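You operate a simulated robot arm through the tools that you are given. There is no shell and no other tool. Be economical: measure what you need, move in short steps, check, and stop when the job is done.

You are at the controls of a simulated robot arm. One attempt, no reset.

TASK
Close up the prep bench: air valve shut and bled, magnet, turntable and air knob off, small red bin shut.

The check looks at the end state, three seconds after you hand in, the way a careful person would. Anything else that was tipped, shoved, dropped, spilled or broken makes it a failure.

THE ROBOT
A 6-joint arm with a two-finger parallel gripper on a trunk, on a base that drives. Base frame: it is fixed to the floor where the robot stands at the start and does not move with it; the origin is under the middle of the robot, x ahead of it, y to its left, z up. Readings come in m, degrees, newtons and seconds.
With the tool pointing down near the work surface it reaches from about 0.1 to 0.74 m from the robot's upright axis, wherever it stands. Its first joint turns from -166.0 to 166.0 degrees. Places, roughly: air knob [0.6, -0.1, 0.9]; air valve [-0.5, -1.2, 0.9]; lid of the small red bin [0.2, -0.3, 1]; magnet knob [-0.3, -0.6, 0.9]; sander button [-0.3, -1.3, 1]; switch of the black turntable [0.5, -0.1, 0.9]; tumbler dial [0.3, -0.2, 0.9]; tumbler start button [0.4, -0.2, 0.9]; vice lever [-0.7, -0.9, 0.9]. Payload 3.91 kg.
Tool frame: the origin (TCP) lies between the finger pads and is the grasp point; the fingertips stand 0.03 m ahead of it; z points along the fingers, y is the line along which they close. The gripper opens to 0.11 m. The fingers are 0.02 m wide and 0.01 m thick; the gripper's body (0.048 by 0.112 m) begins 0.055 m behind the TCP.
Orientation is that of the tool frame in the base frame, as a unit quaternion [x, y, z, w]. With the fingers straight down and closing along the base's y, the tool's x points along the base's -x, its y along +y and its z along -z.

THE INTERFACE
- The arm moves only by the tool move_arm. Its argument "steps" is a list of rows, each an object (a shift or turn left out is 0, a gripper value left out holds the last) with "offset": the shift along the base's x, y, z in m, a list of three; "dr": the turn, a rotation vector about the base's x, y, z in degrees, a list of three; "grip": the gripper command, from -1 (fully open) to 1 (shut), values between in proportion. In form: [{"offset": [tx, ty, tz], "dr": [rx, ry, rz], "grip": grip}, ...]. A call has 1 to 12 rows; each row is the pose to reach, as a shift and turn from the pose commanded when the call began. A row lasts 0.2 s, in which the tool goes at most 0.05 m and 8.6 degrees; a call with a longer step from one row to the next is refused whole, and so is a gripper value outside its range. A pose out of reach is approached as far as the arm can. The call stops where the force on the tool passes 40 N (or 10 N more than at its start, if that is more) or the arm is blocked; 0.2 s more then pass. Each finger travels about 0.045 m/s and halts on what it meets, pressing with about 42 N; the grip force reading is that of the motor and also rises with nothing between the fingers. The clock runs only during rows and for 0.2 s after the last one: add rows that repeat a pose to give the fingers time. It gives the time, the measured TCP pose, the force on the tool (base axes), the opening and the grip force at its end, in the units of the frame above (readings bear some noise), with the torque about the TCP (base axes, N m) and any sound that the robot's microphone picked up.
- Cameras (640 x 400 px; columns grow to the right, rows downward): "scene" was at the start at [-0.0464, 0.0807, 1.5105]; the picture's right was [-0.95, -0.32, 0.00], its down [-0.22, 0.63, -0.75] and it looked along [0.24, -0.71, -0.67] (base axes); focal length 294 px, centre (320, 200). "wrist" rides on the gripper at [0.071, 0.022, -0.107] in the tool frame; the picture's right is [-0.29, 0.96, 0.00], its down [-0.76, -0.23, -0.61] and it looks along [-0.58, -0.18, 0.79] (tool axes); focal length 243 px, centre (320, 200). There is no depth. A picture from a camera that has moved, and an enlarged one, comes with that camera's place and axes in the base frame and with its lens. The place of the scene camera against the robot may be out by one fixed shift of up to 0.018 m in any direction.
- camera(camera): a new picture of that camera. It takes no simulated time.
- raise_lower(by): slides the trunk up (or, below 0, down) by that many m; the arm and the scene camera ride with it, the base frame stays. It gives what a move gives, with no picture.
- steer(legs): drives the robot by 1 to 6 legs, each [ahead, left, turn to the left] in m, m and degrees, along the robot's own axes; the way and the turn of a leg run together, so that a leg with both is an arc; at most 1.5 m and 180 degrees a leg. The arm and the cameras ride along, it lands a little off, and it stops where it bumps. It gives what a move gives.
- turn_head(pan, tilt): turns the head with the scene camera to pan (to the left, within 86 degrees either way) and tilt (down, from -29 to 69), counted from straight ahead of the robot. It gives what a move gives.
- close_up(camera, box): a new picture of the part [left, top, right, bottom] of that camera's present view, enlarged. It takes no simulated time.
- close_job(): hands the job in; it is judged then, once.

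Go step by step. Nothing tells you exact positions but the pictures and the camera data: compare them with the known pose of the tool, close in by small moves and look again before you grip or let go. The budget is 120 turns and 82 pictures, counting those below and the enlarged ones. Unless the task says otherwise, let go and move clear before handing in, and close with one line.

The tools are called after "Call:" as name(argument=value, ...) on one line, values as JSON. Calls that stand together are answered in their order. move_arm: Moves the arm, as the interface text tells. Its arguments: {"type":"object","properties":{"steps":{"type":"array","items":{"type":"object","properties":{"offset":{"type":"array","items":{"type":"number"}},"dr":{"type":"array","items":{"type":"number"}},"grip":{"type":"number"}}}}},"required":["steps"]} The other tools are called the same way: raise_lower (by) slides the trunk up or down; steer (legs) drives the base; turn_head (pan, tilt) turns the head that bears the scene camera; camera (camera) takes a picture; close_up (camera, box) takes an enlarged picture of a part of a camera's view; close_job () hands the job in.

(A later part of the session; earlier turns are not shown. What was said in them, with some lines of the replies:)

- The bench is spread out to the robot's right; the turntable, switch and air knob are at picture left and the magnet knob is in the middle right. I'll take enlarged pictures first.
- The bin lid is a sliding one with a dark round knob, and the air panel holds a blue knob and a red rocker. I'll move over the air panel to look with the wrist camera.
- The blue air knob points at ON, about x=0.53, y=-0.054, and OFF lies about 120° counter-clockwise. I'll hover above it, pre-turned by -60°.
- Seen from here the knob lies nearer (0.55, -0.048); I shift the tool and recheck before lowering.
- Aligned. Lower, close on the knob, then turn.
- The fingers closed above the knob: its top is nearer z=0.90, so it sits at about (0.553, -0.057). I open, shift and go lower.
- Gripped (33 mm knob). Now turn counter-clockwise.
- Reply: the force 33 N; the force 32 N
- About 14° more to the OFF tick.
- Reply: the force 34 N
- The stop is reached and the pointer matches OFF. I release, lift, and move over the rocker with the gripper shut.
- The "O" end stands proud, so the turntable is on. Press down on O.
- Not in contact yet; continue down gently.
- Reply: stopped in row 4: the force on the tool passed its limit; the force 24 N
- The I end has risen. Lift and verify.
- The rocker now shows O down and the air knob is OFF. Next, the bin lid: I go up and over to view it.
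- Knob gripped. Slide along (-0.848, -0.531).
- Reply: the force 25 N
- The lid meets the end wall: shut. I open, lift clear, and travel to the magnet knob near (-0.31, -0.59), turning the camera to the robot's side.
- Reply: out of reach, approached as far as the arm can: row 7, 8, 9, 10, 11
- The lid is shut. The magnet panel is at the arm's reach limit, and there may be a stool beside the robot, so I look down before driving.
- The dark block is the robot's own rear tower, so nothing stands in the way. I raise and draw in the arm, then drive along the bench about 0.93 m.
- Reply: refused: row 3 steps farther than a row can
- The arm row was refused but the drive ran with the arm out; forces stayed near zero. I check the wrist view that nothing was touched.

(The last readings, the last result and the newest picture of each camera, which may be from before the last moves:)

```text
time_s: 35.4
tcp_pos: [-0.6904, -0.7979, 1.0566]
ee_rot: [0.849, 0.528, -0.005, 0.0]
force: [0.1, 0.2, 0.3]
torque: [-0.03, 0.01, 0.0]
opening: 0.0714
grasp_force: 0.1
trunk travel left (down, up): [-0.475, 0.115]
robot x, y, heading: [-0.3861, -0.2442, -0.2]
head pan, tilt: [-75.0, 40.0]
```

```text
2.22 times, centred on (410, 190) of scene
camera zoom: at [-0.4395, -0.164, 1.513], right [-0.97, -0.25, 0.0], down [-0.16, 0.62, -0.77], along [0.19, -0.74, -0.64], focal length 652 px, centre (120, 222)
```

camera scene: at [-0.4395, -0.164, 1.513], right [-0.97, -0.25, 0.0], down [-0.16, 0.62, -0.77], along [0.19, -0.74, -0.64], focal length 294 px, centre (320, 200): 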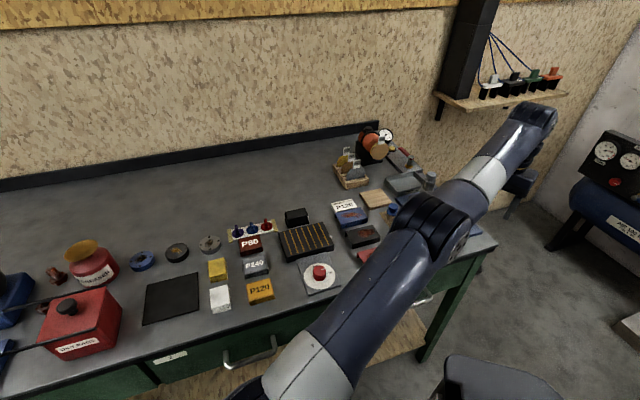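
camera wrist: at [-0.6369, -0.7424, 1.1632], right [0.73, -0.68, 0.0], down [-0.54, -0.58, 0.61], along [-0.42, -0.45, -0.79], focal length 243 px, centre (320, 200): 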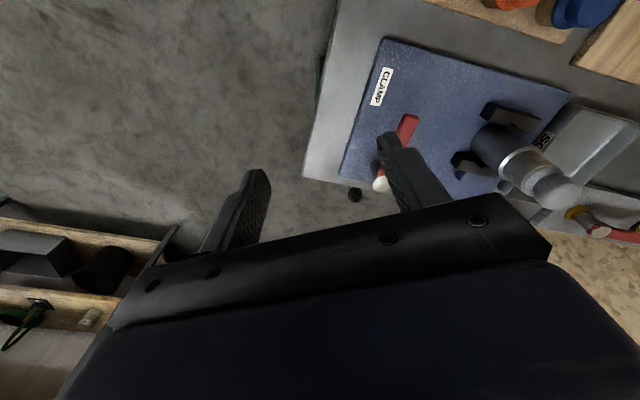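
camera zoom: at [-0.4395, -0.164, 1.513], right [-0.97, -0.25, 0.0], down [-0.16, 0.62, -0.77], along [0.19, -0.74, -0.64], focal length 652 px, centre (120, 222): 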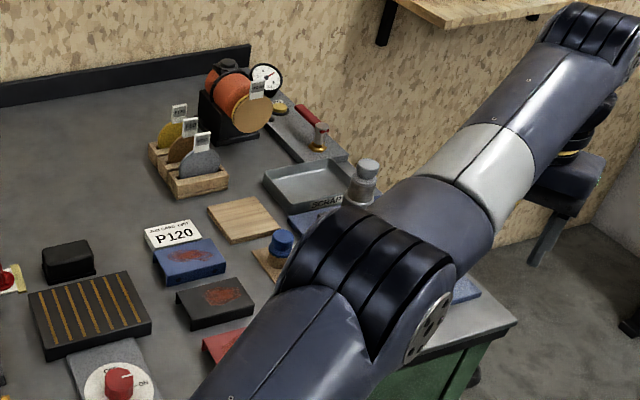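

No contact. From here the magnet knob is about (-0.302, -0.609); I lift and move over it.

Call:
move_arm(steps=[{"offset": [0.0, 0.0, 0.049]}, {"offset": [0.02, 0.01, 0.09]}, {"offset": [0.06, 0.03, 0.1]}, {"offset": [0.1, 0.05, 0.1]}, {"offset": [0.14, 0.07, 0.1]}, {"offset": [0.183, 0.09, 0.1]}, {"offset": [0.226, 0.111, 0.1]}, {"offset": [0.27, 0.132, 0.09]}, {"offset": [0.31, 0.152, 0.075]}, {"offset": [0.35, 0.172, 0.055]}, {"offset": [0.37, 0.182, 0.015]}, {"offset": [0.388, 0.189, -0.025]}])

Call:
close_up(camera="wrist", box=[220, 40, 440, 220])

```text
time_s: 38.0
tcp_pos: [-0.303, -0.6064, 1.0319]
ee_rot: [0.849, 0.529, -0.005, 0.001]
force: [-1.7, -0.6, -0.3]
torque: [-0.02, 0.0, 0.04]
opening: 0.0715
grasp_force: 0.0
out of reach, approached as far as the arm can: row 1, 2
trunk travel left (down, up): [-0.475, 0.115]
robot x, y, heading: [-0.3861, -0.2418, -0.3]
head pan, tilt: [-75.0, 40.0]
```

```text
2.22 times, centred on (330, 130) of wrist
camera zoom: at [-0.2494, -0.5523, 1.1383], right [0.73, -0.68, 0.0], down [-0.54, -0.58, 0.62], along [-0.42, -0.45, -0.79], focal length 539 px, centre (298, 356)
```

zoom: 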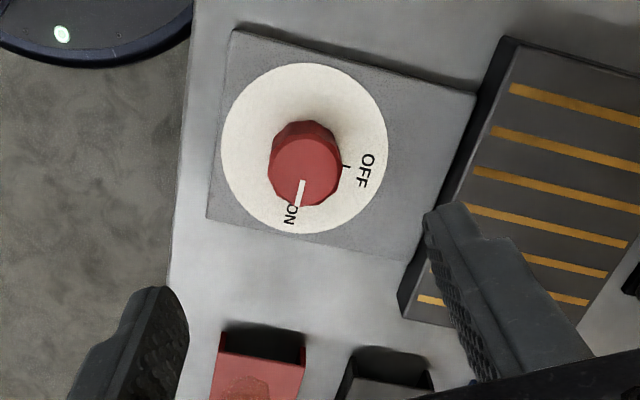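

Call:
move_arm(steps=[{"offset": [0.001, -0.006, -0.035], "grip": 0}, {"offset": [0.001, -0.006, -0.07]}, {"offset": [0.001, -0.006, -0.095]}, {"offset": [0.001, -0.006, -0.108]}, {"offset": [0.001, -0.006, -0.115]}, {"offset": [0.001, -0.006, -0.115], "grip": 0.7}, {"offset": [0.001, -0.006, -0.115], "grip": 0.7}, {"offset": [0.001, -0.006, -0.115], "grip": 0.7}, {"offset": [0.001, -0.006, -0.115], "grip": 0.7}])

Call:
close_up(camera="wrist", box=[240, 80, 400, 240])

```text
time_s: 40.0
tcp_pos: [-0.3059, -0.6133, 0.9165]
ee_rot: [0.849, 0.528, -0.004, -0.002]
force: [-35.5, 12.7, -3.2]
torque: [0.13, 1.09, -0.13]
opening: 0.0335
grasp_force: 45.1
trunk travel left (down, up): [-0.475, 0.115]
robot x, y, heading: [-0.3854, -0.2421, -0.3]
head pan, tilt: [-75.0, 40.0]
```

```text
2.50 times, centred on (320, 160) of wrist
camera zoom: at [-0.2524, -0.5584, 1.023], right [0.73, -0.68, 0.0], down [-0.54, -0.58, 0.61], along [-0.42, -0.45, -0.79], focal length 606 px, centre (320, 300)
```

zoom: 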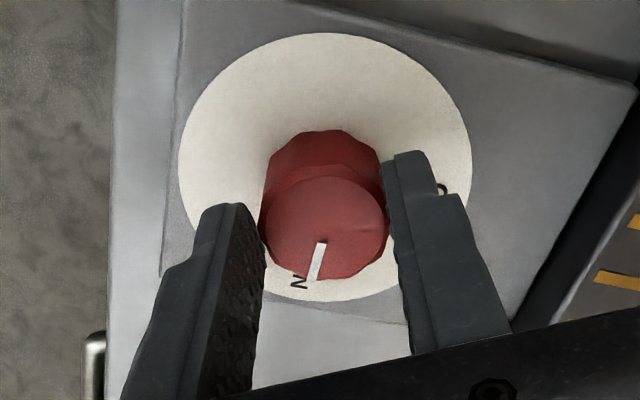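

Call:
move_arm(steps=[{"offset": [-0.004, 0.001, 0.001]}, {"offset": [-0.004, 0.001, 0.001], "dr": [0, 0, 8]}, {"offset": [-0.004, 0.001, 0.001], "dr": [0, 0, 16]}, {"offset": [-0.004, 0.001, 0.001], "dr": [0, 0, 24]}, {"offset": [-0.004, 0.001, 0.001], "dr": [0, 0, 32]}, {"offset": [-0.004, 0.001, 0.001], "dr": [0, 0, 40]}, {"offset": [-0.004, 0.001, 0.001], "dr": [0, 0, 48]}, {"offset": [-0.004, 0.001, 0.001], "dr": [0, 0, 56]}])

Call:
close_up(camera="wrist", box=[240, 80, 400, 240])

```text
time_s: 41.2
tcp_pos: [-0.3078, -0.6129, 0.9161]
ee_rot: [0.683, 0.73, -0.004, -0.001]
force: [-9.4, -3.2, -13.1]
torque: [-0.69, 0.38, -0.06]
opening: 0.0334
grasp_force: 45.3
trunk travel left (down, up): [-0.475, 0.115]
robot x, y, heading: [-0.3907, -0.2402, -0.6]
head pan, tilt: [-75.0, 40.0]
stopped in row 5: the force on the tool passed its limit (the readings are from after the stop); the commanded pose is now the measured one
```

```text
2.50 times, centred on (320, 160) of wrist
camera zoom: at [-0.2888, -0.5395, 1.0236], right [0.97, -0.23, -0.01], down [-0.17, -0.77, 0.61], along [-0.14, -0.59, -0.79], focal length 606 px, centre (320, 300)
```

zoom: 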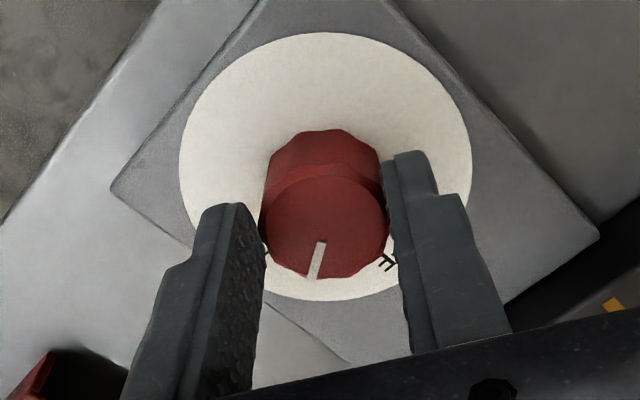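

Call:
move_arm(steps=[{"offset": [-0.001, 0, 0], "dr": [0, 0, 8]}, {"offset": [-0.001, 0, 0], "dr": [0, 0, 16]}, {"offset": [-0.001, 0, 0], "dr": [0, 0, 24]}, {"offset": [-0.001, 0, 0], "dr": [0, 0, 32]}])

Call:
close_up(camera="wrist", box=[240, 80, 400, 240])

```text
time_s: 42.2
tcp_pos: [-0.3109, -0.6136, 0.9168]
ee_rot: [0.454, 0.891, -0.005, 0.0]
force: [-32.7, -9.6, -10.3]
torque: [0.47, 1.28, -0.16]
opening: 0.0333
grasp_force: 45.1
trunk travel left (down, up): [-0.475, 0.115]
robot x, y, heading: [-0.3899, -0.2428, -0.4]
head pan, tilt: [-75.0, 40.0]
```

```text
2.50 times, centred on (320, 160) of wrist
camera zoom: at [-0.3328, -0.542, 1.0236], right [0.94, 0.33, -0.01], down [0.26, -0.75, 0.61], along [0.2, -0.58, -0.79], focal length 606 px, centre (320, 300)
```

zoom: 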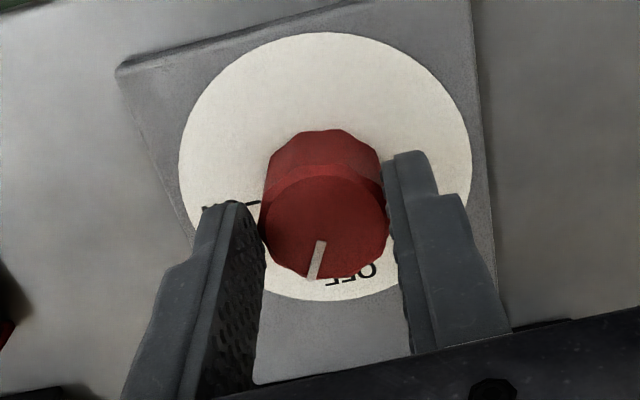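

About 14° more to line up with OFF; I also follow the knob's centre to keep the side force low.

Call:
move_arm(steps=[{"offset": [-0.003, -0.0005, 0], "dr": [0, 0, 0]}, {"offset": [-0.003, -0.001, 0], "dr": [0, 0, 5]}, {"offset": [-0.0035, -0.001, 0], "dr": [0, 0, 10]}, {"offset": [-0.0035, -0.001, 0], "dr": [0, 0, 14]}, {"offset": [-0.0035, -0.001, 0], "dr": [0, 0, 14]}])

Call:
close_up(camera="wrist", box=[240, 80, 400, 240])

```text
time_s: 43.4
tcp_pos: [-0.3124, -0.6138, 0.9165]
ee_rot: [0.342, 0.94, -0.003, 0.0]
force: [-15.8, -5.2, -9.4]
torque: [0.56, 0.63, -0.06]
opening: 0.0335
grasp_force: 44.7
trunk travel left (down, up): [-0.475, 0.115]
robot x, y, heading: [-0.3922, -0.2438, -0.6]
head pan, tilt: [-75.0, 40.0]
```

```text
2.50 times, centred on (320, 160) of wrist
camera zoom: at [-0.3502, -0.5508, 1.0236], right [0.84, 0.55, 0.0], down [0.43, -0.66, 0.61], along [0.33, -0.51, -0.79], focal length 606 px, centre (320, 300)
```

zoom: 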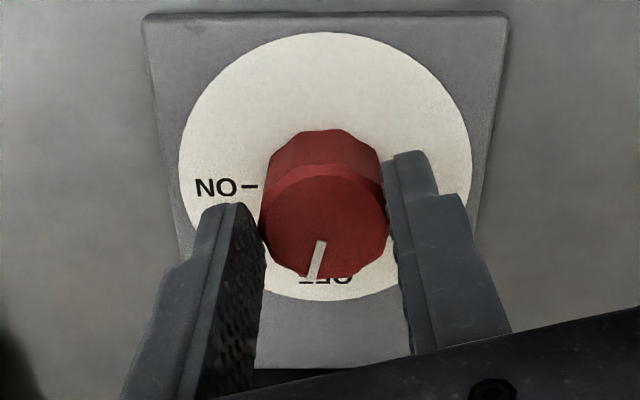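

Call:
move_arm(steps=[{"offset": [-0.002, 0.0, 0], "dr": [0, 0, 4]}, {"offset": [-0.002, 0.0, 0], "dr": [0, 0, 7]}, {"offset": [-0.002, 0.0, 0], "dr": [0, 0, 7]}])

Call:
close_up(camera="wrist", box=[240, 80, 400, 240])

```text
time_s: 44.2
tcp_pos: [-0.3119, -0.6134, 0.9163]
ee_rot: [0.285, 0.958, -0.004, 0.0]
force: [-0.2, -9.5, -19.9]
torque: [-0.22, -0.41, -0.05]
opening: 0.0334
grasp_force: 45.6
trunk travel left (down, up): [-0.475, 0.115]
robot x, y, heading: [-0.3927, -0.2433, -0.2]
head pan, tilt: [-75.0, 40.0]
```

```text
2.50 times, centred on (320, 160) of wrist
camera zoom: at [-0.358, -0.5565, 1.0236], right [0.77, 0.64, 0.0], down [0.51, -0.6, 0.61], along [0.39, -0.47, -0.79], focal length 606 px, centre (320, 300)
```

zoom: 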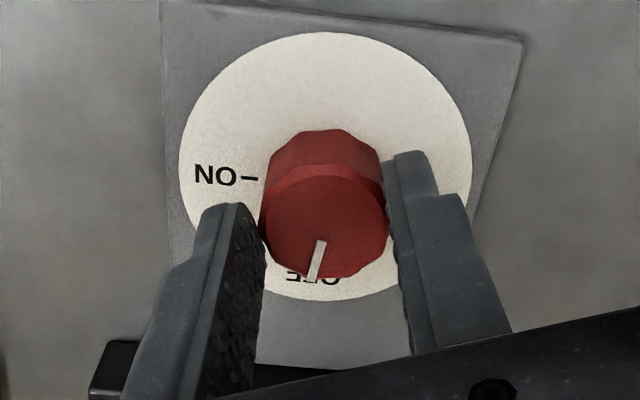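

Pointer lines up with the OFF label. Release, lift and verify.

Call:
move_arm(steps=[{"offset": [0, 0, 0.001], "grip": 0.2}, {"offset": [0, 0, 0.001], "grip": -0.1}, {"offset": [0, 0, 0.001], "grip": -0.1}, {"offset": [0, 0, 0.045]}, {"offset": [-0.01, 0.02, 0.085]}])

Call:
close_up(camera="wrist", box=[240, 50, 420, 210])

Call:
camera(camera="scene")

```text
time_s: 45.4
tcp_pos: [-0.3234, -0.5949, 1.0043]
ee_rot: [0.285, 0.959, -0.004, 0.0]
force: [0.1, -0.7, 0.2]
torque: [0.02, 0.0, 0.0]
opening: 0.0605
grasp_force: 0.0
trunk travel left (down, up): [-0.475, 0.115]
robot x, y, heading: [-0.3898, -0.2404, 0.0]
head pan, tilt: [-75.0, 40.0]
```

```text
2.50 times, centred on (330, 130) of wrist
camera zoom: at [-0.3688, -0.5368, 1.112], right [0.77, 0.64, -0.01], down [0.51, -0.6, 0.61], along [0.39, -0.47, -0.79], focal length 606 px, centre (295, 375)
```

zoom: 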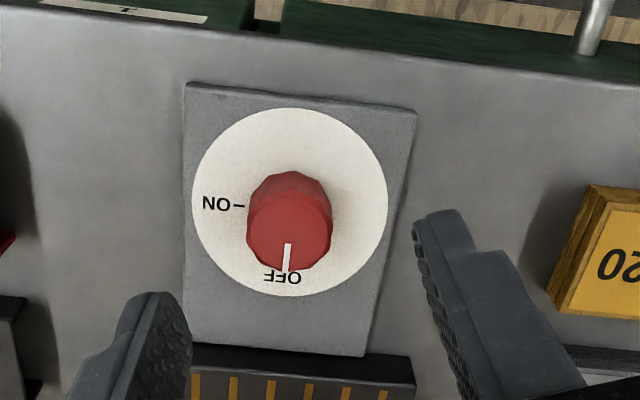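

```text
36 pictures are left
camera scene: at [-0.4394, -0.1639, 1.5131], right [-0.97, -0.25, 0.0], down [-0.16, 0.62, -0.77], along [0.19, -0.74, -0.64], focal length 294 px, centre (320, 200)
```

scene: 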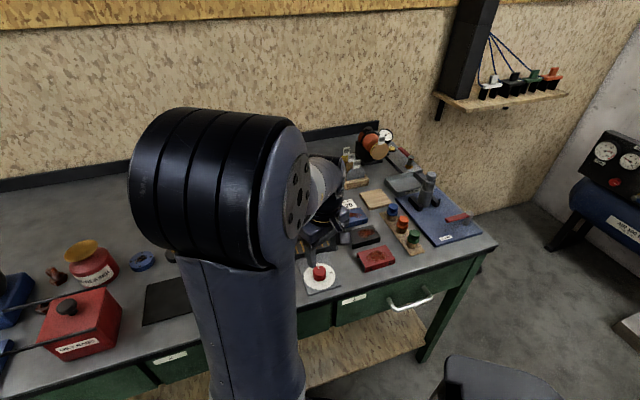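

Magnet is OFF. Now look at the valve.

Call:
close_up(camera="scene", box=[350, 115, 430, 195])

```text
5.00 times, centred on (390, 155) of scene
camera zoom: at [-0.4394, -0.1639, 1.5131], right [-0.97, -0.25, 0.0], down [-0.16, 0.62, -0.77], along [0.19, -0.74, -0.64], focal length 1468 px, centre (-30, 425)
```

zoom: 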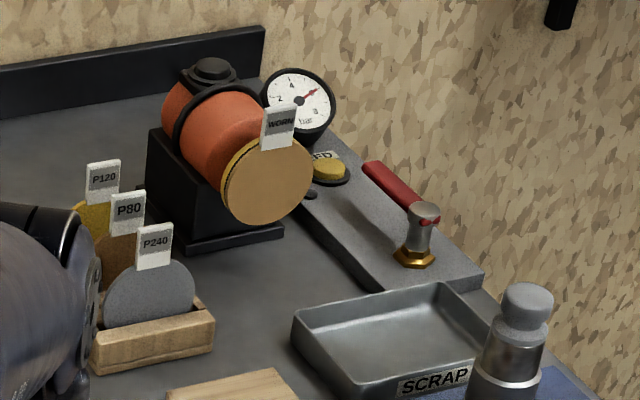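

The valve has a red lever beside a gauge, with a yellow bleed button behind it. I raise the arm and drive further along the bench.

Call:
move_arm(steps=[{"offset": [0, 0, 0.045]}, {"offset": [0, 0.0, 0.09]}, {"offset": [0, 0.0, 0.135]}, {"offset": [0, 0.0, 0.18]}, {"offset": [0, 0.0, 0.2]}])

Call:
turn_head(pan=-86, tilt=69)

Call:
camera(camera="scene")

```text
time_s: 46.6
tcp_pos: [-0.3232, -0.5946, 1.2036]
ee_rot: [0.284, 0.959, -0.004, 0.001]
force: [-1.0, 0.0, 0.3]
torque: [-0.03, -0.01, 0.0]
opening: 0.0605
grasp_force: 0.2
trunk travel left (down, up): [-0.475, 0.115]
robot x, y, heading: [-0.3878, -0.2432, -0.2]
head pan, tilt: [-75.0, 40.0]
```

```text
time_s: 47.5
tcp_pos: [-0.3206, -0.5945, 1.2035]
ee_rot: [0.285, 0.959, -0.004, 0.001]
force: [0.6, 0.2, 0.2]
torque: [0.0, 0.0, 0.01]
opening: 0.0602
grasp_force: 0.0
trunk travel left (down, up): [-0.475, 0.115]
robot x, y, heading: [-0.3908, -0.2432, -0.5]
head pan, tilt: [-85.9, 68.8]
```

```text
34 pictures are left
camera scene: at [-0.4573, -0.1375, 1.477], right [-1.0, -0.07, 0.0], down [-0.06, 0.93, -0.36], along [0.02, -0.36, -0.93], focal length 294 px, centre (320, 200)
```

scene: 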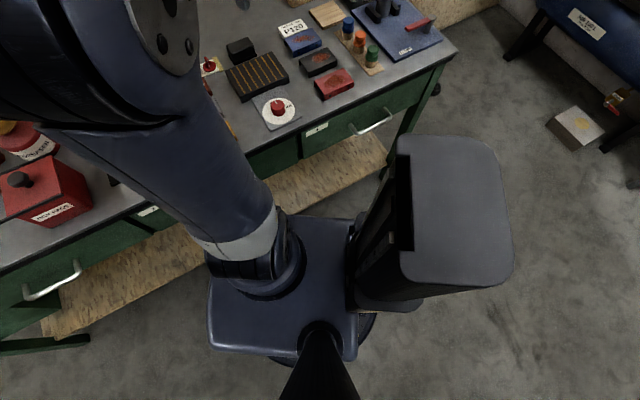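

Bleed is out of reach from the front, but there is open floor beyond the bench's right end. I back off a little, drive past the end, and turn to face along the bench.

Call:
steer(legs=[[-0.053, 0.085, 0], [-0.933, -0.583, 0], [0, 0, 32]])

Call:
turn_head(pan=-40, tilt=45)

Call:
camera(camera="scene")

```text
time_s: 55.5
tcp_pos: [-1.1432, -0.9934, 1.2041]
ee_rot: [0.01, 1.0, -0.004, 0.002]
force: [-0.9, 0.2, 0.3]
torque: [0.03, 0.03, 0.0]
opening: 0.0605
grasp_force: 0.0
trunk travel left (down, up): [-0.475, 0.115]
robot x, y, heading: [-1.3902, -0.7318, 31.8]
head pan, tilt: [-85.9, 68.8]
```

```text
time_s: 56.6
tcp_pos: [-1.1425, -0.9921, 1.2037]
ee_rot: [0.009, 1.0, -0.004, 0.001]
force: [-0.8, 0.0, -0.2]
torque: [-0.02, 0.04, 0.01]
opening: 0.0604
grasp_force: 0.0
trunk travel left (down, up): [-0.475, 0.115]
robot x, y, heading: [-1.3881, -0.7268, 32.0]
head pan, tilt: [-40.0, 45.0]
```

```text
33 pictures are left
camera scene: at [-1.4524, -0.6358, 1.5058], right [-0.14, -0.99, 0.0], down [-0.7, 0.1, -0.71], along [0.7, -0.1, -0.71], focal length 294 px, centre (320, 200)
```

scene: 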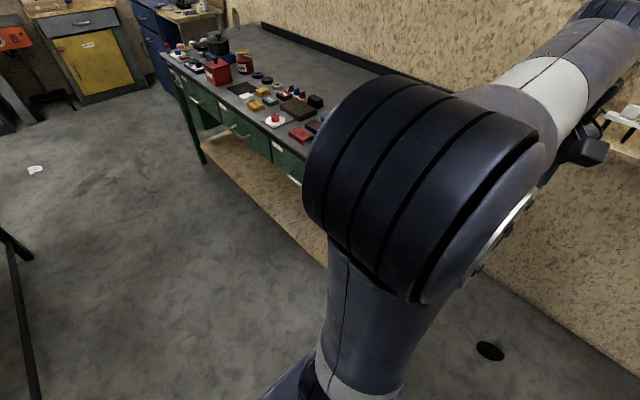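

Clear. I swing the arm to the front, then strafe right to bring the valve and bleed button in reach (n ≈ 0.33).

Call:
move_arm(steps=[{"offset": [0.02, 0.045, 0]}, {"offset": [0.04, 0.09, 0]}, {"offset": [0.06, 0.135, 0]}, {"offset": [0.075, 0.18, 0]}, {"offset": [0.09, 0.225, 0]}, {"offset": [0.095, 0.27, 0]}, {"offset": [0.1, 0.315, 0]}, {"offset": [0.1, 0.36, 0]}, {"offset": [0.1, 0.405, 0]}, {"offset": [0.095, 0.45, 0]}, {"offset": [0.09, 0.477, 0]}])

Call:
turn_head(pan=-60, tilt=55)

Call:
camera(camera="scene")

```text
time_s: 59.0
tcp_pos: [-1.0545, -0.5142, 1.2051]
ee_rot: [0.009, 1.0, -0.003, 0.002]
force: [0.6, 0.7, -0.8]
torque: [0.02, -0.03, 0.01]
opening: 0.0606
grasp_force: 0.0
trunk travel left (down, up): [-0.475, 0.115]
robot x, y, heading: [-1.3905, -0.7287, 31.7]
head pan, tilt: [-40.0, 45.0]
```

```text
time_s: 59.8
tcp_pos: [-1.0559, -0.5147, 1.2046]
ee_rot: [0.008, 1.0, -0.004, 0.002]
force: [0.4, 0.5, -0.1]
torque: [0.01, 0.01, 0.03]
opening: 0.0604
grasp_force: 0.1
trunk travel left (down, up): [-0.475, 0.115]
robot x, y, heading: [-1.3868, -0.7317, 31.5]
head pan, tilt: [-60.0, 55.0]
```

```text
32 pictures are left
camera scene: at [-1.4693, -0.6581, 1.4925], right [-0.47, -0.88, 0.0], down [-0.72, 0.39, -0.57], along [0.51, -0.27, -0.82], focal length 294 px, centre (320, 200)
```

scene: 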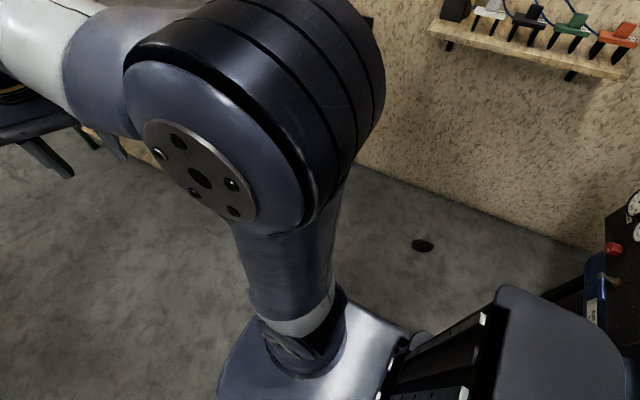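

Space is sufficient. Strafe right 0.45 m.

Call:
steer(legs=[[0.0, -0.45, 0], [0.03, 0, 0]])

Call:
turn_head(pan=-35, tilt=45)

Call:
camera(camera="scene")

```text
time_s: 63.0
tcp_pos: [-0.7933, -0.8783, 1.2036]
ee_rot: [0.007, 1.0, -0.003, 0.002]
force: [1.0, 0.3, 0.0]
torque: [0.01, 0.0, 0.02]
opening: 0.0608
grasp_force: 0.0
trunk travel left (down, up): [-0.475, 0.115]
robot x, y, heading: [-1.128, -1.0947, 32.3]
head pan, tilt: [-60.0, 55.0]
```

```text
time_s: 63.9
tcp_pos: [-0.7917, -0.8791, 1.2035]
ee_rot: [0.007, 1.0, -0.004, 0.001]
force: [1.3, 0.4, 1.1]
torque: [0.0, 0.0, 0.04]
opening: 0.0604
grasp_force: 0.1
trunk travel left (down, up): [-0.475, 0.115]
robot x, y, heading: [-1.1241, -1.0925, 32.1]
head pan, tilt: [-35.0, 45.0]
```

```text
31 pictures are left
camera scene: at [-1.19, -0.9928, 1.5058], right [-0.05, -1.0, 0.0], down [-0.71, 0.04, -0.71], along [0.71, -0.04, -0.71], focal length 294 px, centre (320, 200)
```

scene: 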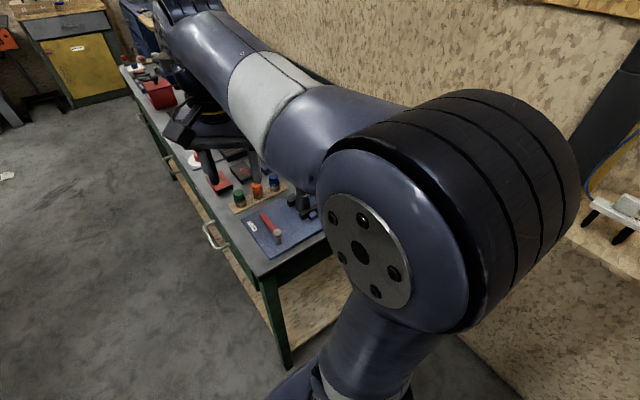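

Now I swing the wrist camera over to see the valve.

Call:
move_arm(steps=[{"offset": [0.012, -0.04, 0.01]}, {"offset": [0.024, -0.08, 0.02]}, {"offset": [0.036, -0.12, 0.02]}, {"offset": [0.048, -0.16, 0.02]}, {"offset": [0.06, -0.2, 0.02]}, {"offset": [0.072, -0.241, 0.02]}])

Call:
camera(camera="wrist")

```text
time_s: 65.2
tcp_pos: [-0.7202, -1.1219, 1.2233]
ee_rot: [0.007, 1.0, -0.003, 0.002]
force: [-0.9, 0.2, -0.9]
torque: [-0.04, -0.03, -0.02]
opening: 0.0607
grasp_force: 0.1
trunk travel left (down, up): [-0.475, 0.115]
robot x, y, heading: [-1.1263, -1.0967, 32.1]
head pan, tilt: [-35.0, 45.0]
```

```text
30 pictures are left
camera wrist: at [-0.7906, -1.0982, 1.3294], right [0.3, 0.95, -0.01], down [0.75, -0.24, 0.61], along [0.58, -0.19, -0.79], focal length 243 px, centre (320, 200)
```

wrist: 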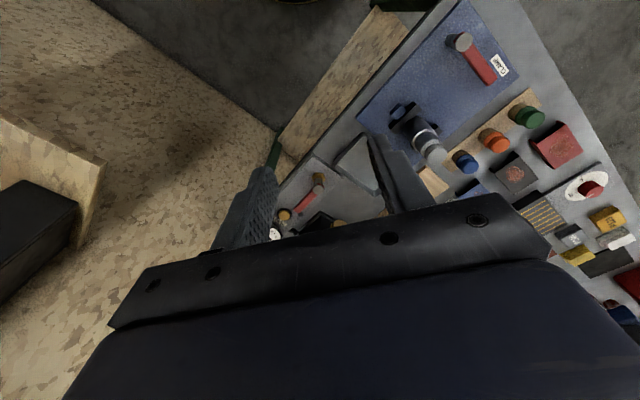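

Call:
close_up(camera="wrist", box=[250, 140, 400, 250])

```text
3.64 times, centred on (325, 195) of wrist
camera zoom: at [-0.7906, -1.0982, 1.3294], right [0.3, 0.95, -0.01], down [0.75, -0.24, 0.61], along [0.58, -0.19, -0.79], focal length 882 px, centre (302, 218)
```

zoom: 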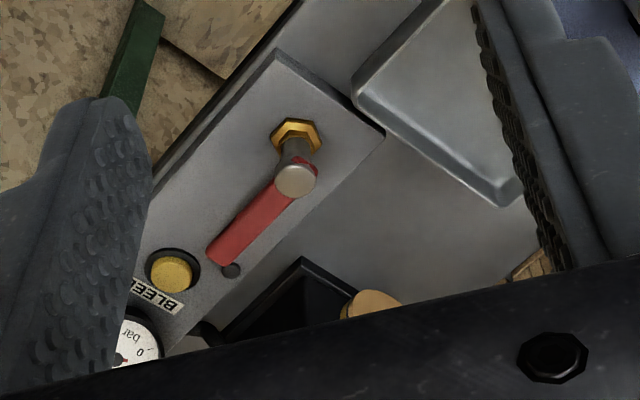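

The lever lies in line with the plate (open), pivot about (-0.53, -1.19), tip toward BLEED; it should swing clockwise 90°. I shut the fingers and move closer above it.

Call:
move_arm(steps=[{"offset": [0.045, -0.015, 0], "grip": 1}, {"offset": [0.09, -0.03, 0]}, {"offset": [0.135, -0.045, 0]}, {"offset": [0.18, -0.06, 0]}, {"offset": [0.22, -0.075, -0.01]}, {"offset": [0.235, -0.083, -0.05]}, {"offset": [0.235, -0.083, -0.095]}, {"offset": [0.235, -0.083, -0.135]}, {"offset": [0.235, -0.083, -0.155]}])

Call:
camera(camera="wrist")

```text
time_s: 67.2
tcp_pos: [-0.4865, -1.201, 1.0675]
ee_rot: [0.007, 1.0, -0.004, 0.002]
force: [1.0, -0.3, 0.1]
torque: [0.01, -0.01, 0.01]
opening: 0.0
grasp_force: 37.3
out of reach, approached as far as the arm can: row 5
trunk travel left (down, up): [-0.475, 0.115]
robot x, y, heading: [-1.1253, -1.0948, 32.0]
head pan, tilt: [-35.0, 45.0]
```

```text
28 pictures are left
camera wrist: at [-0.5563, -1.1779, 1.1743], right [0.3, 0.95, -0.01], down [0.75, -0.24, 0.61], along [0.58, -0.19, -0.79], focal length 243 px, centre (320, 200)
```

wrist: 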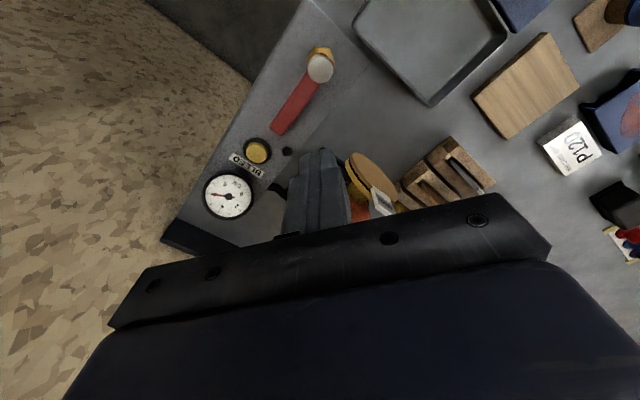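

Pivot is at about (-0.517, -1.19, 0.92). I turn the gripper by 32° to be slim beside the sander and come down on the lever's near (sander) side.

Call:
move_arm(steps=[{"offset": [0.003, -0.002, 0], "dr": [0, 0, 8]}, {"offset": [0.008, -0.004, 0], "dr": [0, 0, 16]}, {"offset": [0.014, -0.008, 0], "dr": [0, 0, 24]}, {"offset": [0.0197, -0.0112, 0], "dr": [0, 0, 32]}, {"offset": [0.0197, -0.0112, -0.04], "dr": [0, 0, 32]}, {"offset": [0.0197, -0.0112, -0.075], "dr": [0, 0, 32]}, {"offset": [0.0197, -0.0112, -0.085], "dr": [0, 0, 32]}])

Call:
close_up(camera="wrist", box=[200, 30, 440, 230])

```text
time_s: 68.8
tcp_pos: [-0.4662, -1.2134, 0.9834]
ee_rot: [-0.269, 0.963, -0.003, 0.003]
force: [0.3, -0.8, 0.8]
torque: [-0.02, -0.01, -0.03]
opening: 0.0
grasp_force: 37.6
trunk travel left (down, up): [-0.475, 0.115]
robot x, y, heading: [-1.1262, -1.0939, 32.1]
head pan, tilt: [-35.0, 45.0]
```

```text
2.00 times, centred on (320, 130) of wrist
camera zoom: at [-0.5378, -1.231, 1.0902], right [-0.25, 0.97, -0.01], down [0.77, 0.2, 0.61], along [0.59, 0.15, -0.79], focal length 485 px, centre (320, 340)
```

zoom: 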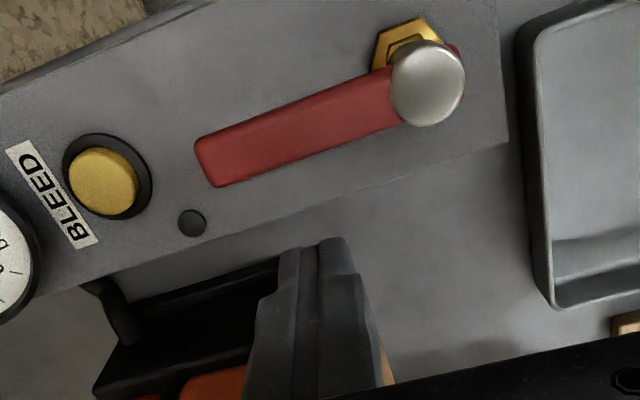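

Call:
move_arm(steps=[{"offset": [0, 0, -0.03]}, {"offset": [0, 0, -0.05]}, {"offset": [0, 0, -0.056]}, {"offset": [-0.006, -0.0035, -0.056]}, {"offset": [-0.0102, -0.0064, -0.056]}, {"offset": [-0.0148, -0.012, -0.056]}, {"offset": [-0.0193, -0.0177, -0.056]}])

Call:
close_up(camera="wrist", box=[200, 30, 440, 230])

```text
time_s: 70.5
tcp_pos: [-0.4866, -1.2309, 0.9289]
ee_rot: [-0.27, 0.963, -0.003, 0.003]
force: [3.2, 5.6, -1.1]
torque: [0.03, -0.02, -0.08]
opening: 0.0
grasp_force: 37.4
trunk travel left (down, up): [-0.475, 0.115]
robot x, y, heading: [-1.1234, -1.0915, 32.2]
head pan, tilt: [-35.0, 45.0]
```

```text
2.00 times, centred on (320, 130) of wrist
camera zoom: at [-0.5571, -1.2484, 1.0349], right [-0.25, 0.97, -0.01], down [0.77, 0.2, 0.61], along [0.59, 0.15, -0.79], focal length 485 px, centre (320, 340)
```

zoom: 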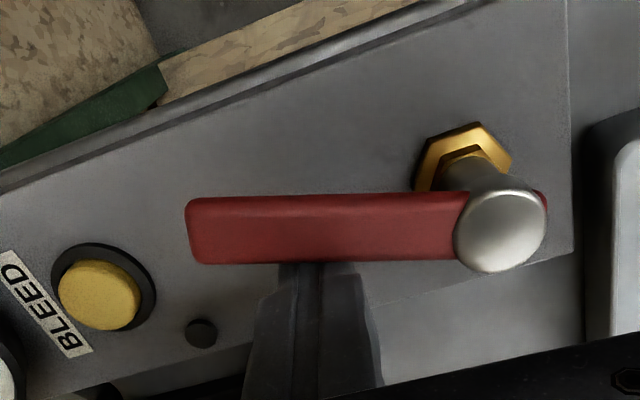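

The lever swings freely. Continue the arc.

Call:
move_arm(steps=[{"offset": [-0.006, -0.004, 0]}, {"offset": [-0.012, -0.0075, 0]}, {"offset": [-0.0178, -0.0098, 0]}, {"offset": [-0.0255, -0.0108, 0]}, {"offset": [-0.0335, -0.0108, 0]}, {"offset": [-0.0413, -0.0096, 0]}, {"offset": [-0.0465, -0.0078, 0]}, {"offset": [-0.051, -0.0058, 0]}])

Call:
close_up(camera="wrist", box=[200, 0, 480, 230])

```text
time_s: 72.2
tcp_pos: [-0.5355, -1.2373, 0.9273]
ee_rot: [-0.269, 0.963, -0.003, 0.001]
force: [1.2, -0.4, 0.7]
torque: [-0.01, -0.05, -0.02]
opening: 0.0002
grasp_force: 38.0
trunk travel left (down, up): [-0.475, 0.115]
robot x, y, heading: [-1.1233, -1.0946, 32.2]
head pan, tilt: [-35.0, 45.0]
```

```text
1.74 times, centred on (340, 115) of wrist
camera zoom: at [-0.6078, -1.255, 1.0344], right [-0.25, 0.97, -0.01], down [0.77, 0.2, 0.61], along [0.59, 0.15, -0.79], focal length 422 px, centre (285, 348)
```

zoom: 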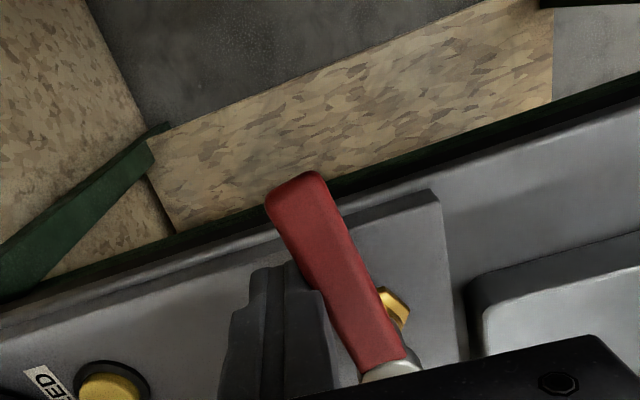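

Call:
move_arm(steps=[{"offset": [-0.004, 0.0026, 0]}, {"offset": [-0.008, 0.0052, 0]}, {"offset": [-0.0105, 0.008, 0]}, {"offset": [-0.012, 0.011, 0]}, {"offset": [-0.013, 0.014, 0]}, {"offset": [-0.014, 0.017, 0]}])

Call:
close_up(camera="wrist", box=[200, 0, 480, 230])

```text
time_s: 73.4
tcp_pos: [-0.5442, -1.2314, 0.9283]
ee_rot: [-0.266, 0.964, -0.008, 0.006]
force: [13.5, -9.7, -10.7]
torque: [-0.12, -0.22, 0.11]
opening: 0.0
grasp_force: 38.1
trunk travel left (down, up): [-0.475, 0.115]
robot x, y, heading: [-1.1216, -1.0944, 31.7]
head pan, tilt: [-35.0, 45.0]
stopped in row 5: the force on the tool passed its limit (the readings are from after the stop); the commanded pose is now the measured one
```

```text
1.74 times, centred on (340, 115) of wrist
camera zoom: at [-0.6168, -1.2478, 1.0344], right [-0.24, 0.97, -0.02], down [0.76, 0.2, 0.62], along [0.6, 0.14, -0.79], focal length 422 px, centre (285, 348)
```

zoom: 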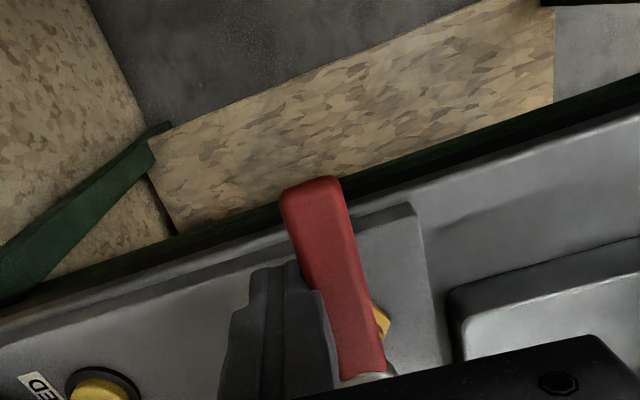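

The lever has reached its stop, square to the plate. I back off, lift, and move above the bleed button near (-0.451, -1.296).

Call:
move_arm(steps=[{"offset": [0.006, -0.01, 0]}, {"offset": [0.006, -0.012, 0.04]}, {"offset": [0.006, -0.012, 0.085]}, {"offset": [0.036, -0.03, 0.1]}, {"offset": [0.066, -0.045, 0.1]}, {"offset": [0.091, -0.06, 0.1]}])

Call:
camera(camera="wrist")

```text
time_s: 74.8
tcp_pos: [-0.457, -1.2887, 1.0309]
ee_rot: [-0.267, 0.964, -0.007, 0.004]
force: [0.0, 1.2, 0.3]
torque: [0.01, 0.01, 0.01]
opening: 0.0001
grasp_force: 37.1
trunk travel left (down, up): [-0.475, 0.115]
robot x, y, heading: [-1.1222, -1.0894, 31.7]
head pan, tilt: [-35.0, 45.0]
```

```text
23 pictures are left
camera wrist: at [-0.5278, -1.3056, 1.1373], right [-0.24, 0.97, -0.01], down [0.76, 0.2, 0.62], along [0.6, 0.14, -0.79], focal length 243 px, centre (320, 200)
```

wrist: 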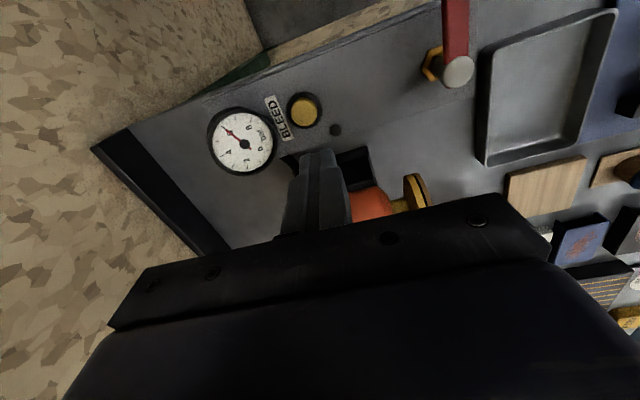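

Call:
move_arm(steps=[{"offset": [0.0078, -0.0138, 0]}, {"offset": [0.0078, -0.0138, -0.04]}, {"offset": [0.0078, -0.0138, -0.07]}, {"offset": [0.0078, -0.0138, -0.085]}])

Call:
close_up(camera="wrist", box=[200, 40, 440, 220])

```text
time_s: 75.8
tcp_pos: [-0.4471, -1.3013, 0.9444]
ee_rot: [-0.267, 0.964, -0.007, 0.006]
force: [0.3, -0.7, -0.5]
torque: [0.01, -0.01, 0.03]
opening: 0.0
grasp_force: 37.5
trunk travel left (down, up): [-0.475, 0.115]
robot x, y, heading: [-1.1246, -1.0976, 32.0]
head pan, tilt: [-35.0, 45.0]
```

```text
2.22 times, centred on (320, 130) of wrist
camera zoom: at [-0.5202, -1.3186, 1.0513], right [-0.24, 0.97, -0.01], down [0.76, 0.2, 0.62], along [0.6, 0.14, -0.79], focal length 539 px, centre (320, 356)
```

zoom: 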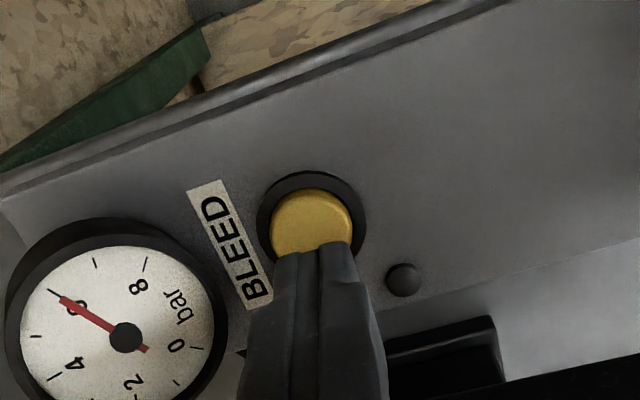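

Gauge reads 6 bar. Small shift and press the bleed button, holding it.

Call:
move_arm(steps=[{"offset": [-0.004, -0.004, -0.005]}, {"offset": [-0.004, -0.004, -0.01]}, {"offset": [-0.004, -0.004, -0.014]}, {"offset": [-0.004, -0.004, -0.018]}, {"offset": [-0.004, -0.004, -0.022]}, {"offset": [-0.004, -0.004, -0.025]}])

Call:
close_up(camera="wrist", box=[200, 40, 440, 220])

```text
time_s: 77.2
tcp_pos: [-0.452, -1.3071, 0.9202]
ee_rot: [-0.268, 0.963, -0.006, 0.006]
force: [-0.5, -0.3, 0.6]
torque: [-0.01, 0.01, -0.01]
opening: 0.0001
grasp_force: 37.9
trunk travel left (down, up): [-0.475, 0.115]
robot x, y, heading: [-1.1272, -1.0906, 31.9]
head pan, tilt: [-35.0, 45.0]
```

```text
2.22 times, centred on (320, 130) of wrist
camera zoom: at [-0.5246, -1.3236, 1.0257], right [-0.24, 0.97, -0.01], down [0.76, 0.2, 0.62], along [0.6, 0.14, -0.79], focal length 539 px, centre (320, 356)
```

zoom: 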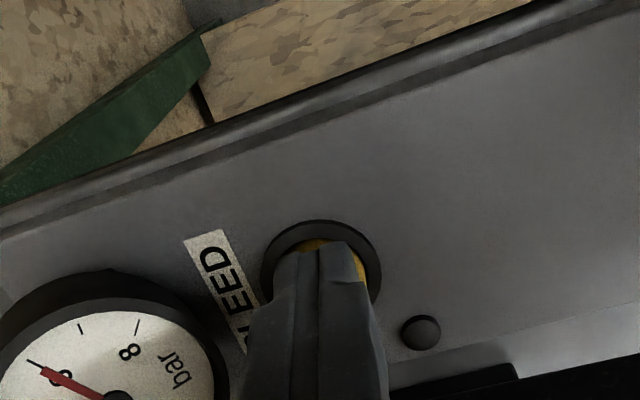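

Call:
move_arm(steps=[{"offset": [0.001, 0, -0.003]}, {"offset": [0.001, 0, -0.006]}, {"offset": [0.001, 0, -0.008]}, {"offset": [0.001, 0, -0.01]}, {"offset": [0.001, 0, -0.012]}])

Call:
close_up(camera="wrist", box=[200, 40, 440, 220])

```text
time_s: 78.4
tcp_pos: [-0.452, -1.3067, 0.91]
ee_rot: [-0.267, 0.964, -0.008, 0.007]
force: [-1.9, 0.5, 14.7]
torque: [0.05, 0.06, -0.01]
opening: 0.0001
grasp_force: 37.8
trunk travel left (down, up): [-0.475, 0.115]
robot x, y, heading: [-1.1273, -1.0958, 32.0]
head pan, tilt: [-35.0, 45.0]
heard: click
```

```text
2.22 times, centred on (320, 130) of wrist
camera zoom: at [-0.5241, -1.3232, 1.0162], right [-0.24, 0.97, -0.02], down [0.76, 0.2, 0.62], along [0.6, 0.14, -0.79], focal length 539 px, centre (320, 356)
```

zoom: 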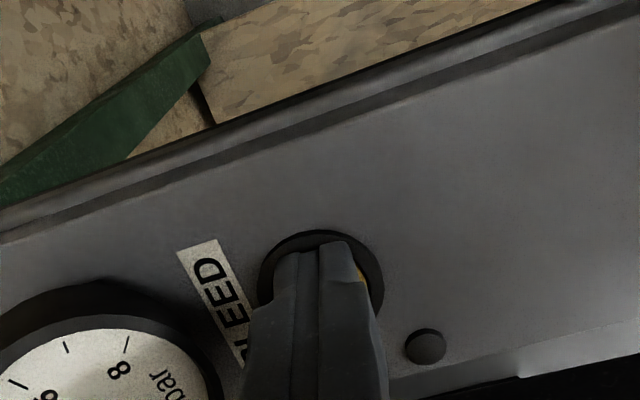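

Click heard and the needle is leaving 6. Hold.

Call:
move_arm(steps=[{"offset": [0, 0, 0]}, {"offset": [0, 0, 0]}, {"offset": [0, 0, 0]}, {"offset": [0, 0, 0]}, {"offset": [0, 0, 0]}, {"offset": [0, 0, 0]}, {"offset": [0, 0, 0]}, {"offset": [0, 0, 0]}, {"offset": [0, 0, 0]}, {"offset": [0, 0, 0]}, {"offset": [0, 0, 0]}, {"offset": [0, 0, 0]}])

Call:
camera(camera="wrist")

```text
time_s: 81.0
tcp_pos: [-0.4515, -1.3061, 0.9083]
ee_rot: [-0.267, 0.964, -0.007, 0.006]
force: [5.1, -2.3, 20.5]
torque: [-0.02, -0.17, -0.02]
opening: 0.0001
grasp_force: 37.7
trunk travel left (down, up): [-0.475, 0.115]
robot x, y, heading: [-1.1279, -1.0942, 31.8]
head pan, tilt: [-35.0, 45.0]
```

```text
19 pictures are left
camera wrist: at [-0.524, -1.3232, 1.015], right [-0.24, 0.97, -0.02], down [0.76, 0.2, 0.62], along [0.6, 0.14, -0.79], focal length 243 px, centre (320, 200)
```

wrist: 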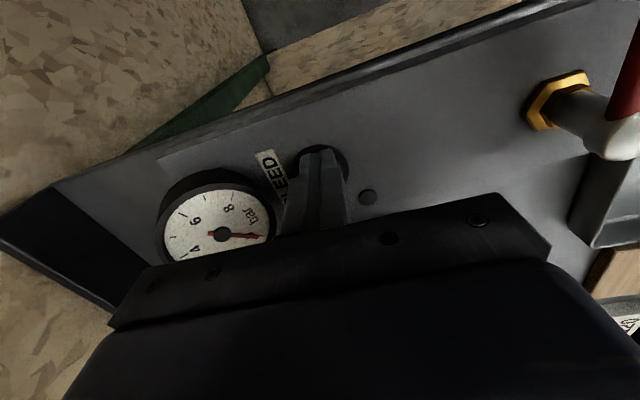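

The needle is at about 0; hold a bit longer, then lift and look.

Call:
move_arm(steps=[{"offset": [0, 0, 0]}, {"offset": [0, 0, 0]}, {"offset": [0, 0, 0]}, {"offset": [0, 0, 0]}, {"offset": [0, 0, 0]}, {"offset": [0, 0, 0.01]}, {"offset": [0, 0, 0.04]}, {"offset": [0, 0, 0.08]}, {"offset": [-0.01, 0.005, 0.12]}])

Call:
close_up(camera="wrist", box=[200, 20, 500, 220])

```text
time_s: 83.0
tcp_pos: [-0.4613, -1.2997, 1.027]
ee_rot: [-0.267, 0.964, -0.007, 0.005]
force: [-0.2, 0.4, -0.1]
torque: [0.0, -0.01, 0.0]
opening: 0.0
grasp_force: 37.5
trunk travel left (down, up): [-0.475, 0.115]
robot x, y, heading: [-1.126, -1.0939, 31.4]
head pan, tilt: [-35.0, 45.0]
```

```text
2.00 times, centred on (350, 120) of wrist
camera zoom: at [-0.5322, -1.3174, 1.134], right [-0.24, 0.97, -0.01], down [0.76, 0.2, 0.62], along [0.6, 0.14, -0.79], focal length 485 px, centre (260, 360)
```

zoom: 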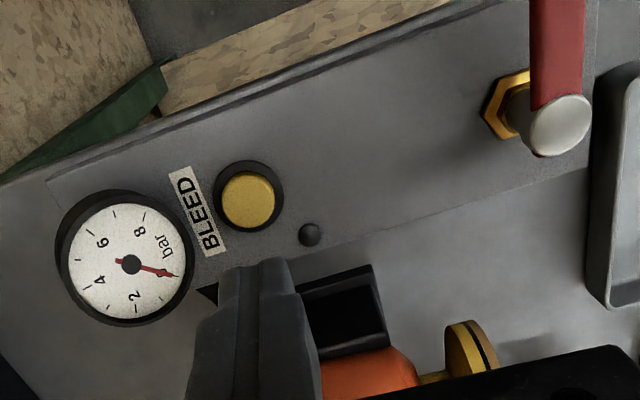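

Gauge reads 0 and the lever is square. I retract the arm and check the bench overall.

Call:
move_arm(steps=[{"offset": [0, 0, 0.045]}, {"offset": [-0.01, 0.005, 0.09]}, {"offset": [-0.03, 0.015, 0.13]}, {"offset": [-0.065, 0.04, 0.15]}, {"offset": [-0.1, 0.065, 0.16]}, {"offset": [-0.135, 0.095, 0.17]}, {"offset": [-0.17, 0.125, 0.18]}, {"offset": [-0.2, 0.16, 0.19]}, {"offset": [-0.23, 0.195, 0.19]}, {"offset": [-0.26, 0.23, 0.19]}, {"offset": [-0.28, 0.27, 0.19]}, {"offset": [-0.3, 0.31, 0.19]}])

Call:
turn_head(pan=-10, tilt=25)

Call:
camera(camera="scene")

```text
time_s: 85.6
tcp_pos: [-0.7611, -0.9885, 1.2169]
ee_rot: [-0.268, 0.964, -0.007, 0.006]
force: [-0.6, 0.7, 0.8]
torque: [0.0, 0.03, 0.0]
opening: 0.0001
grasp_force: 37.5
out of reach, approached as far as the arm can: row 2, 3
trunk travel left (down, up): [-0.475, 0.115]
robot x, y, heading: [-1.125, -1.0909, 31.8]
head pan, tilt: [-35.0, 45.0]
```

```text
time_s: 86.5
tcp_pos: [-0.7621, -0.9899, 1.2165]
ee_rot: [-0.267, 0.964, -0.008, 0.005]
force: [0.1, -0.1, -0.6]
torque: [-0.01, 0.0, 0.0]
opening: 0.0
grasp_force: 37.4
trunk travel left (down, up): [-0.475, 0.115]
robot x, y, heading: [-1.1237, -1.0928, 32.0]
head pan, tilt: [-10.0, 25.0]
```

```text
17 pictures are left
camera scene: at [-1.1851, -0.9545, 1.5364], right [0.37, -0.93, 0.0], down [-0.39, -0.16, -0.91], along [0.84, 0.34, -0.42], focal length 294 px, centre (320, 200)
```

scene: 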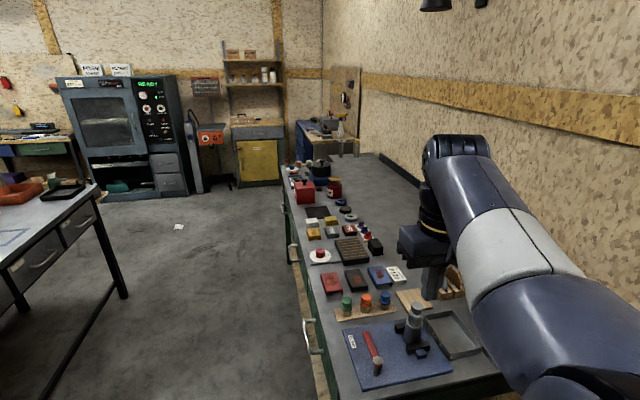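

All looks undisturbed. I zoom on the far end to confirm the turntable and rocker state.

Call:
close_up(camera="scene", box=[280, 145, 360, 195])

```text
8.00 times, centred on (320, 170) of scene
camera zoom: at [-1.1851, -0.9545, 1.5364], right [0.37, -0.93, 0.0], down [-0.39, -0.16, -0.91], along [0.84, 0.34, -0.42], focal length 2348 px, centre (320, 440)
```

zoom: 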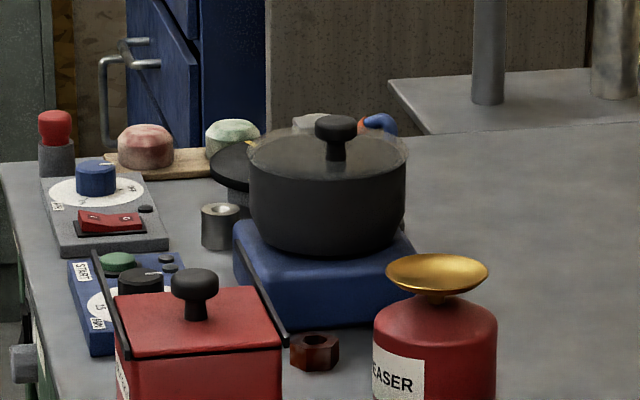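

Call:
close_up(camera="scene", box=[284, 158, 316, 178])

Call:
move_arm(steps=[{"offset": [0, 0, 0]}, {"offset": [0, 0, 0]}, {"offset": [0, 0, 0]}])

Call:
close_up(camera="scene", box=[284, 158, 316, 178])

```text
16.00 times, centred on (300, 168) of scene
camera zoom: at [-1.1851, -0.9545, 1.5364], right [0.37, -0.93, 0.0], down [-0.39, -0.16, -0.91], along [0.84, 0.34, -0.42], focal length 4697 px, centre (640, 712)
```

zoom: 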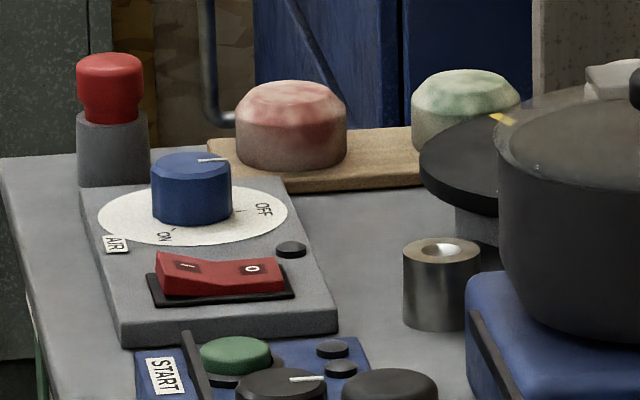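

```text
time_s: 87.3
tcp_pos: [-0.7614, -0.989, 1.2168]
ee_rot: [-0.267, 0.964, -0.008, 0.006]
force: [-0.2, 0.0, -0.3]
torque: [-0.01, 0.01, -0.01]
opening: 0.0001
grasp_force: 37.3
trunk travel left (down, up): [-0.475, 0.115]
robot x, y, heading: [-1.1247, -1.0919, 31.7]
head pan, tilt: [-10.0, 25.0]
```

```text
16.00 times, centred on (300, 168) of scene
camera zoom: at [-1.1851, -0.9544, 1.5364], right [0.37, -0.93, 0.0], down [-0.39, -0.16, -0.91], along [0.84, 0.34, -0.42], focal length 4697 px, centre (640, 712)
```

zoom: 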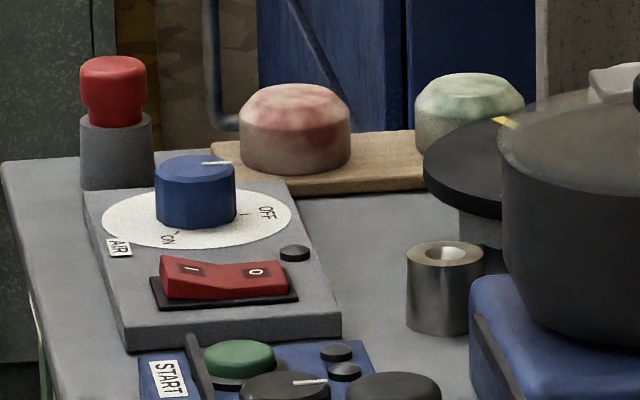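

Rocker is on O, the turntable stands still between pictures, the air knob points to OFF, the lid is shut, and the gauge was at 0. I hand in.

Call:
close_job()

```text
The job is handed in.
```

The prep bench is closed up and handed in. The air valve is shut and bled to 0 bar. The magnet, turntable and air knob are off, and the small red bin's lid is shut.
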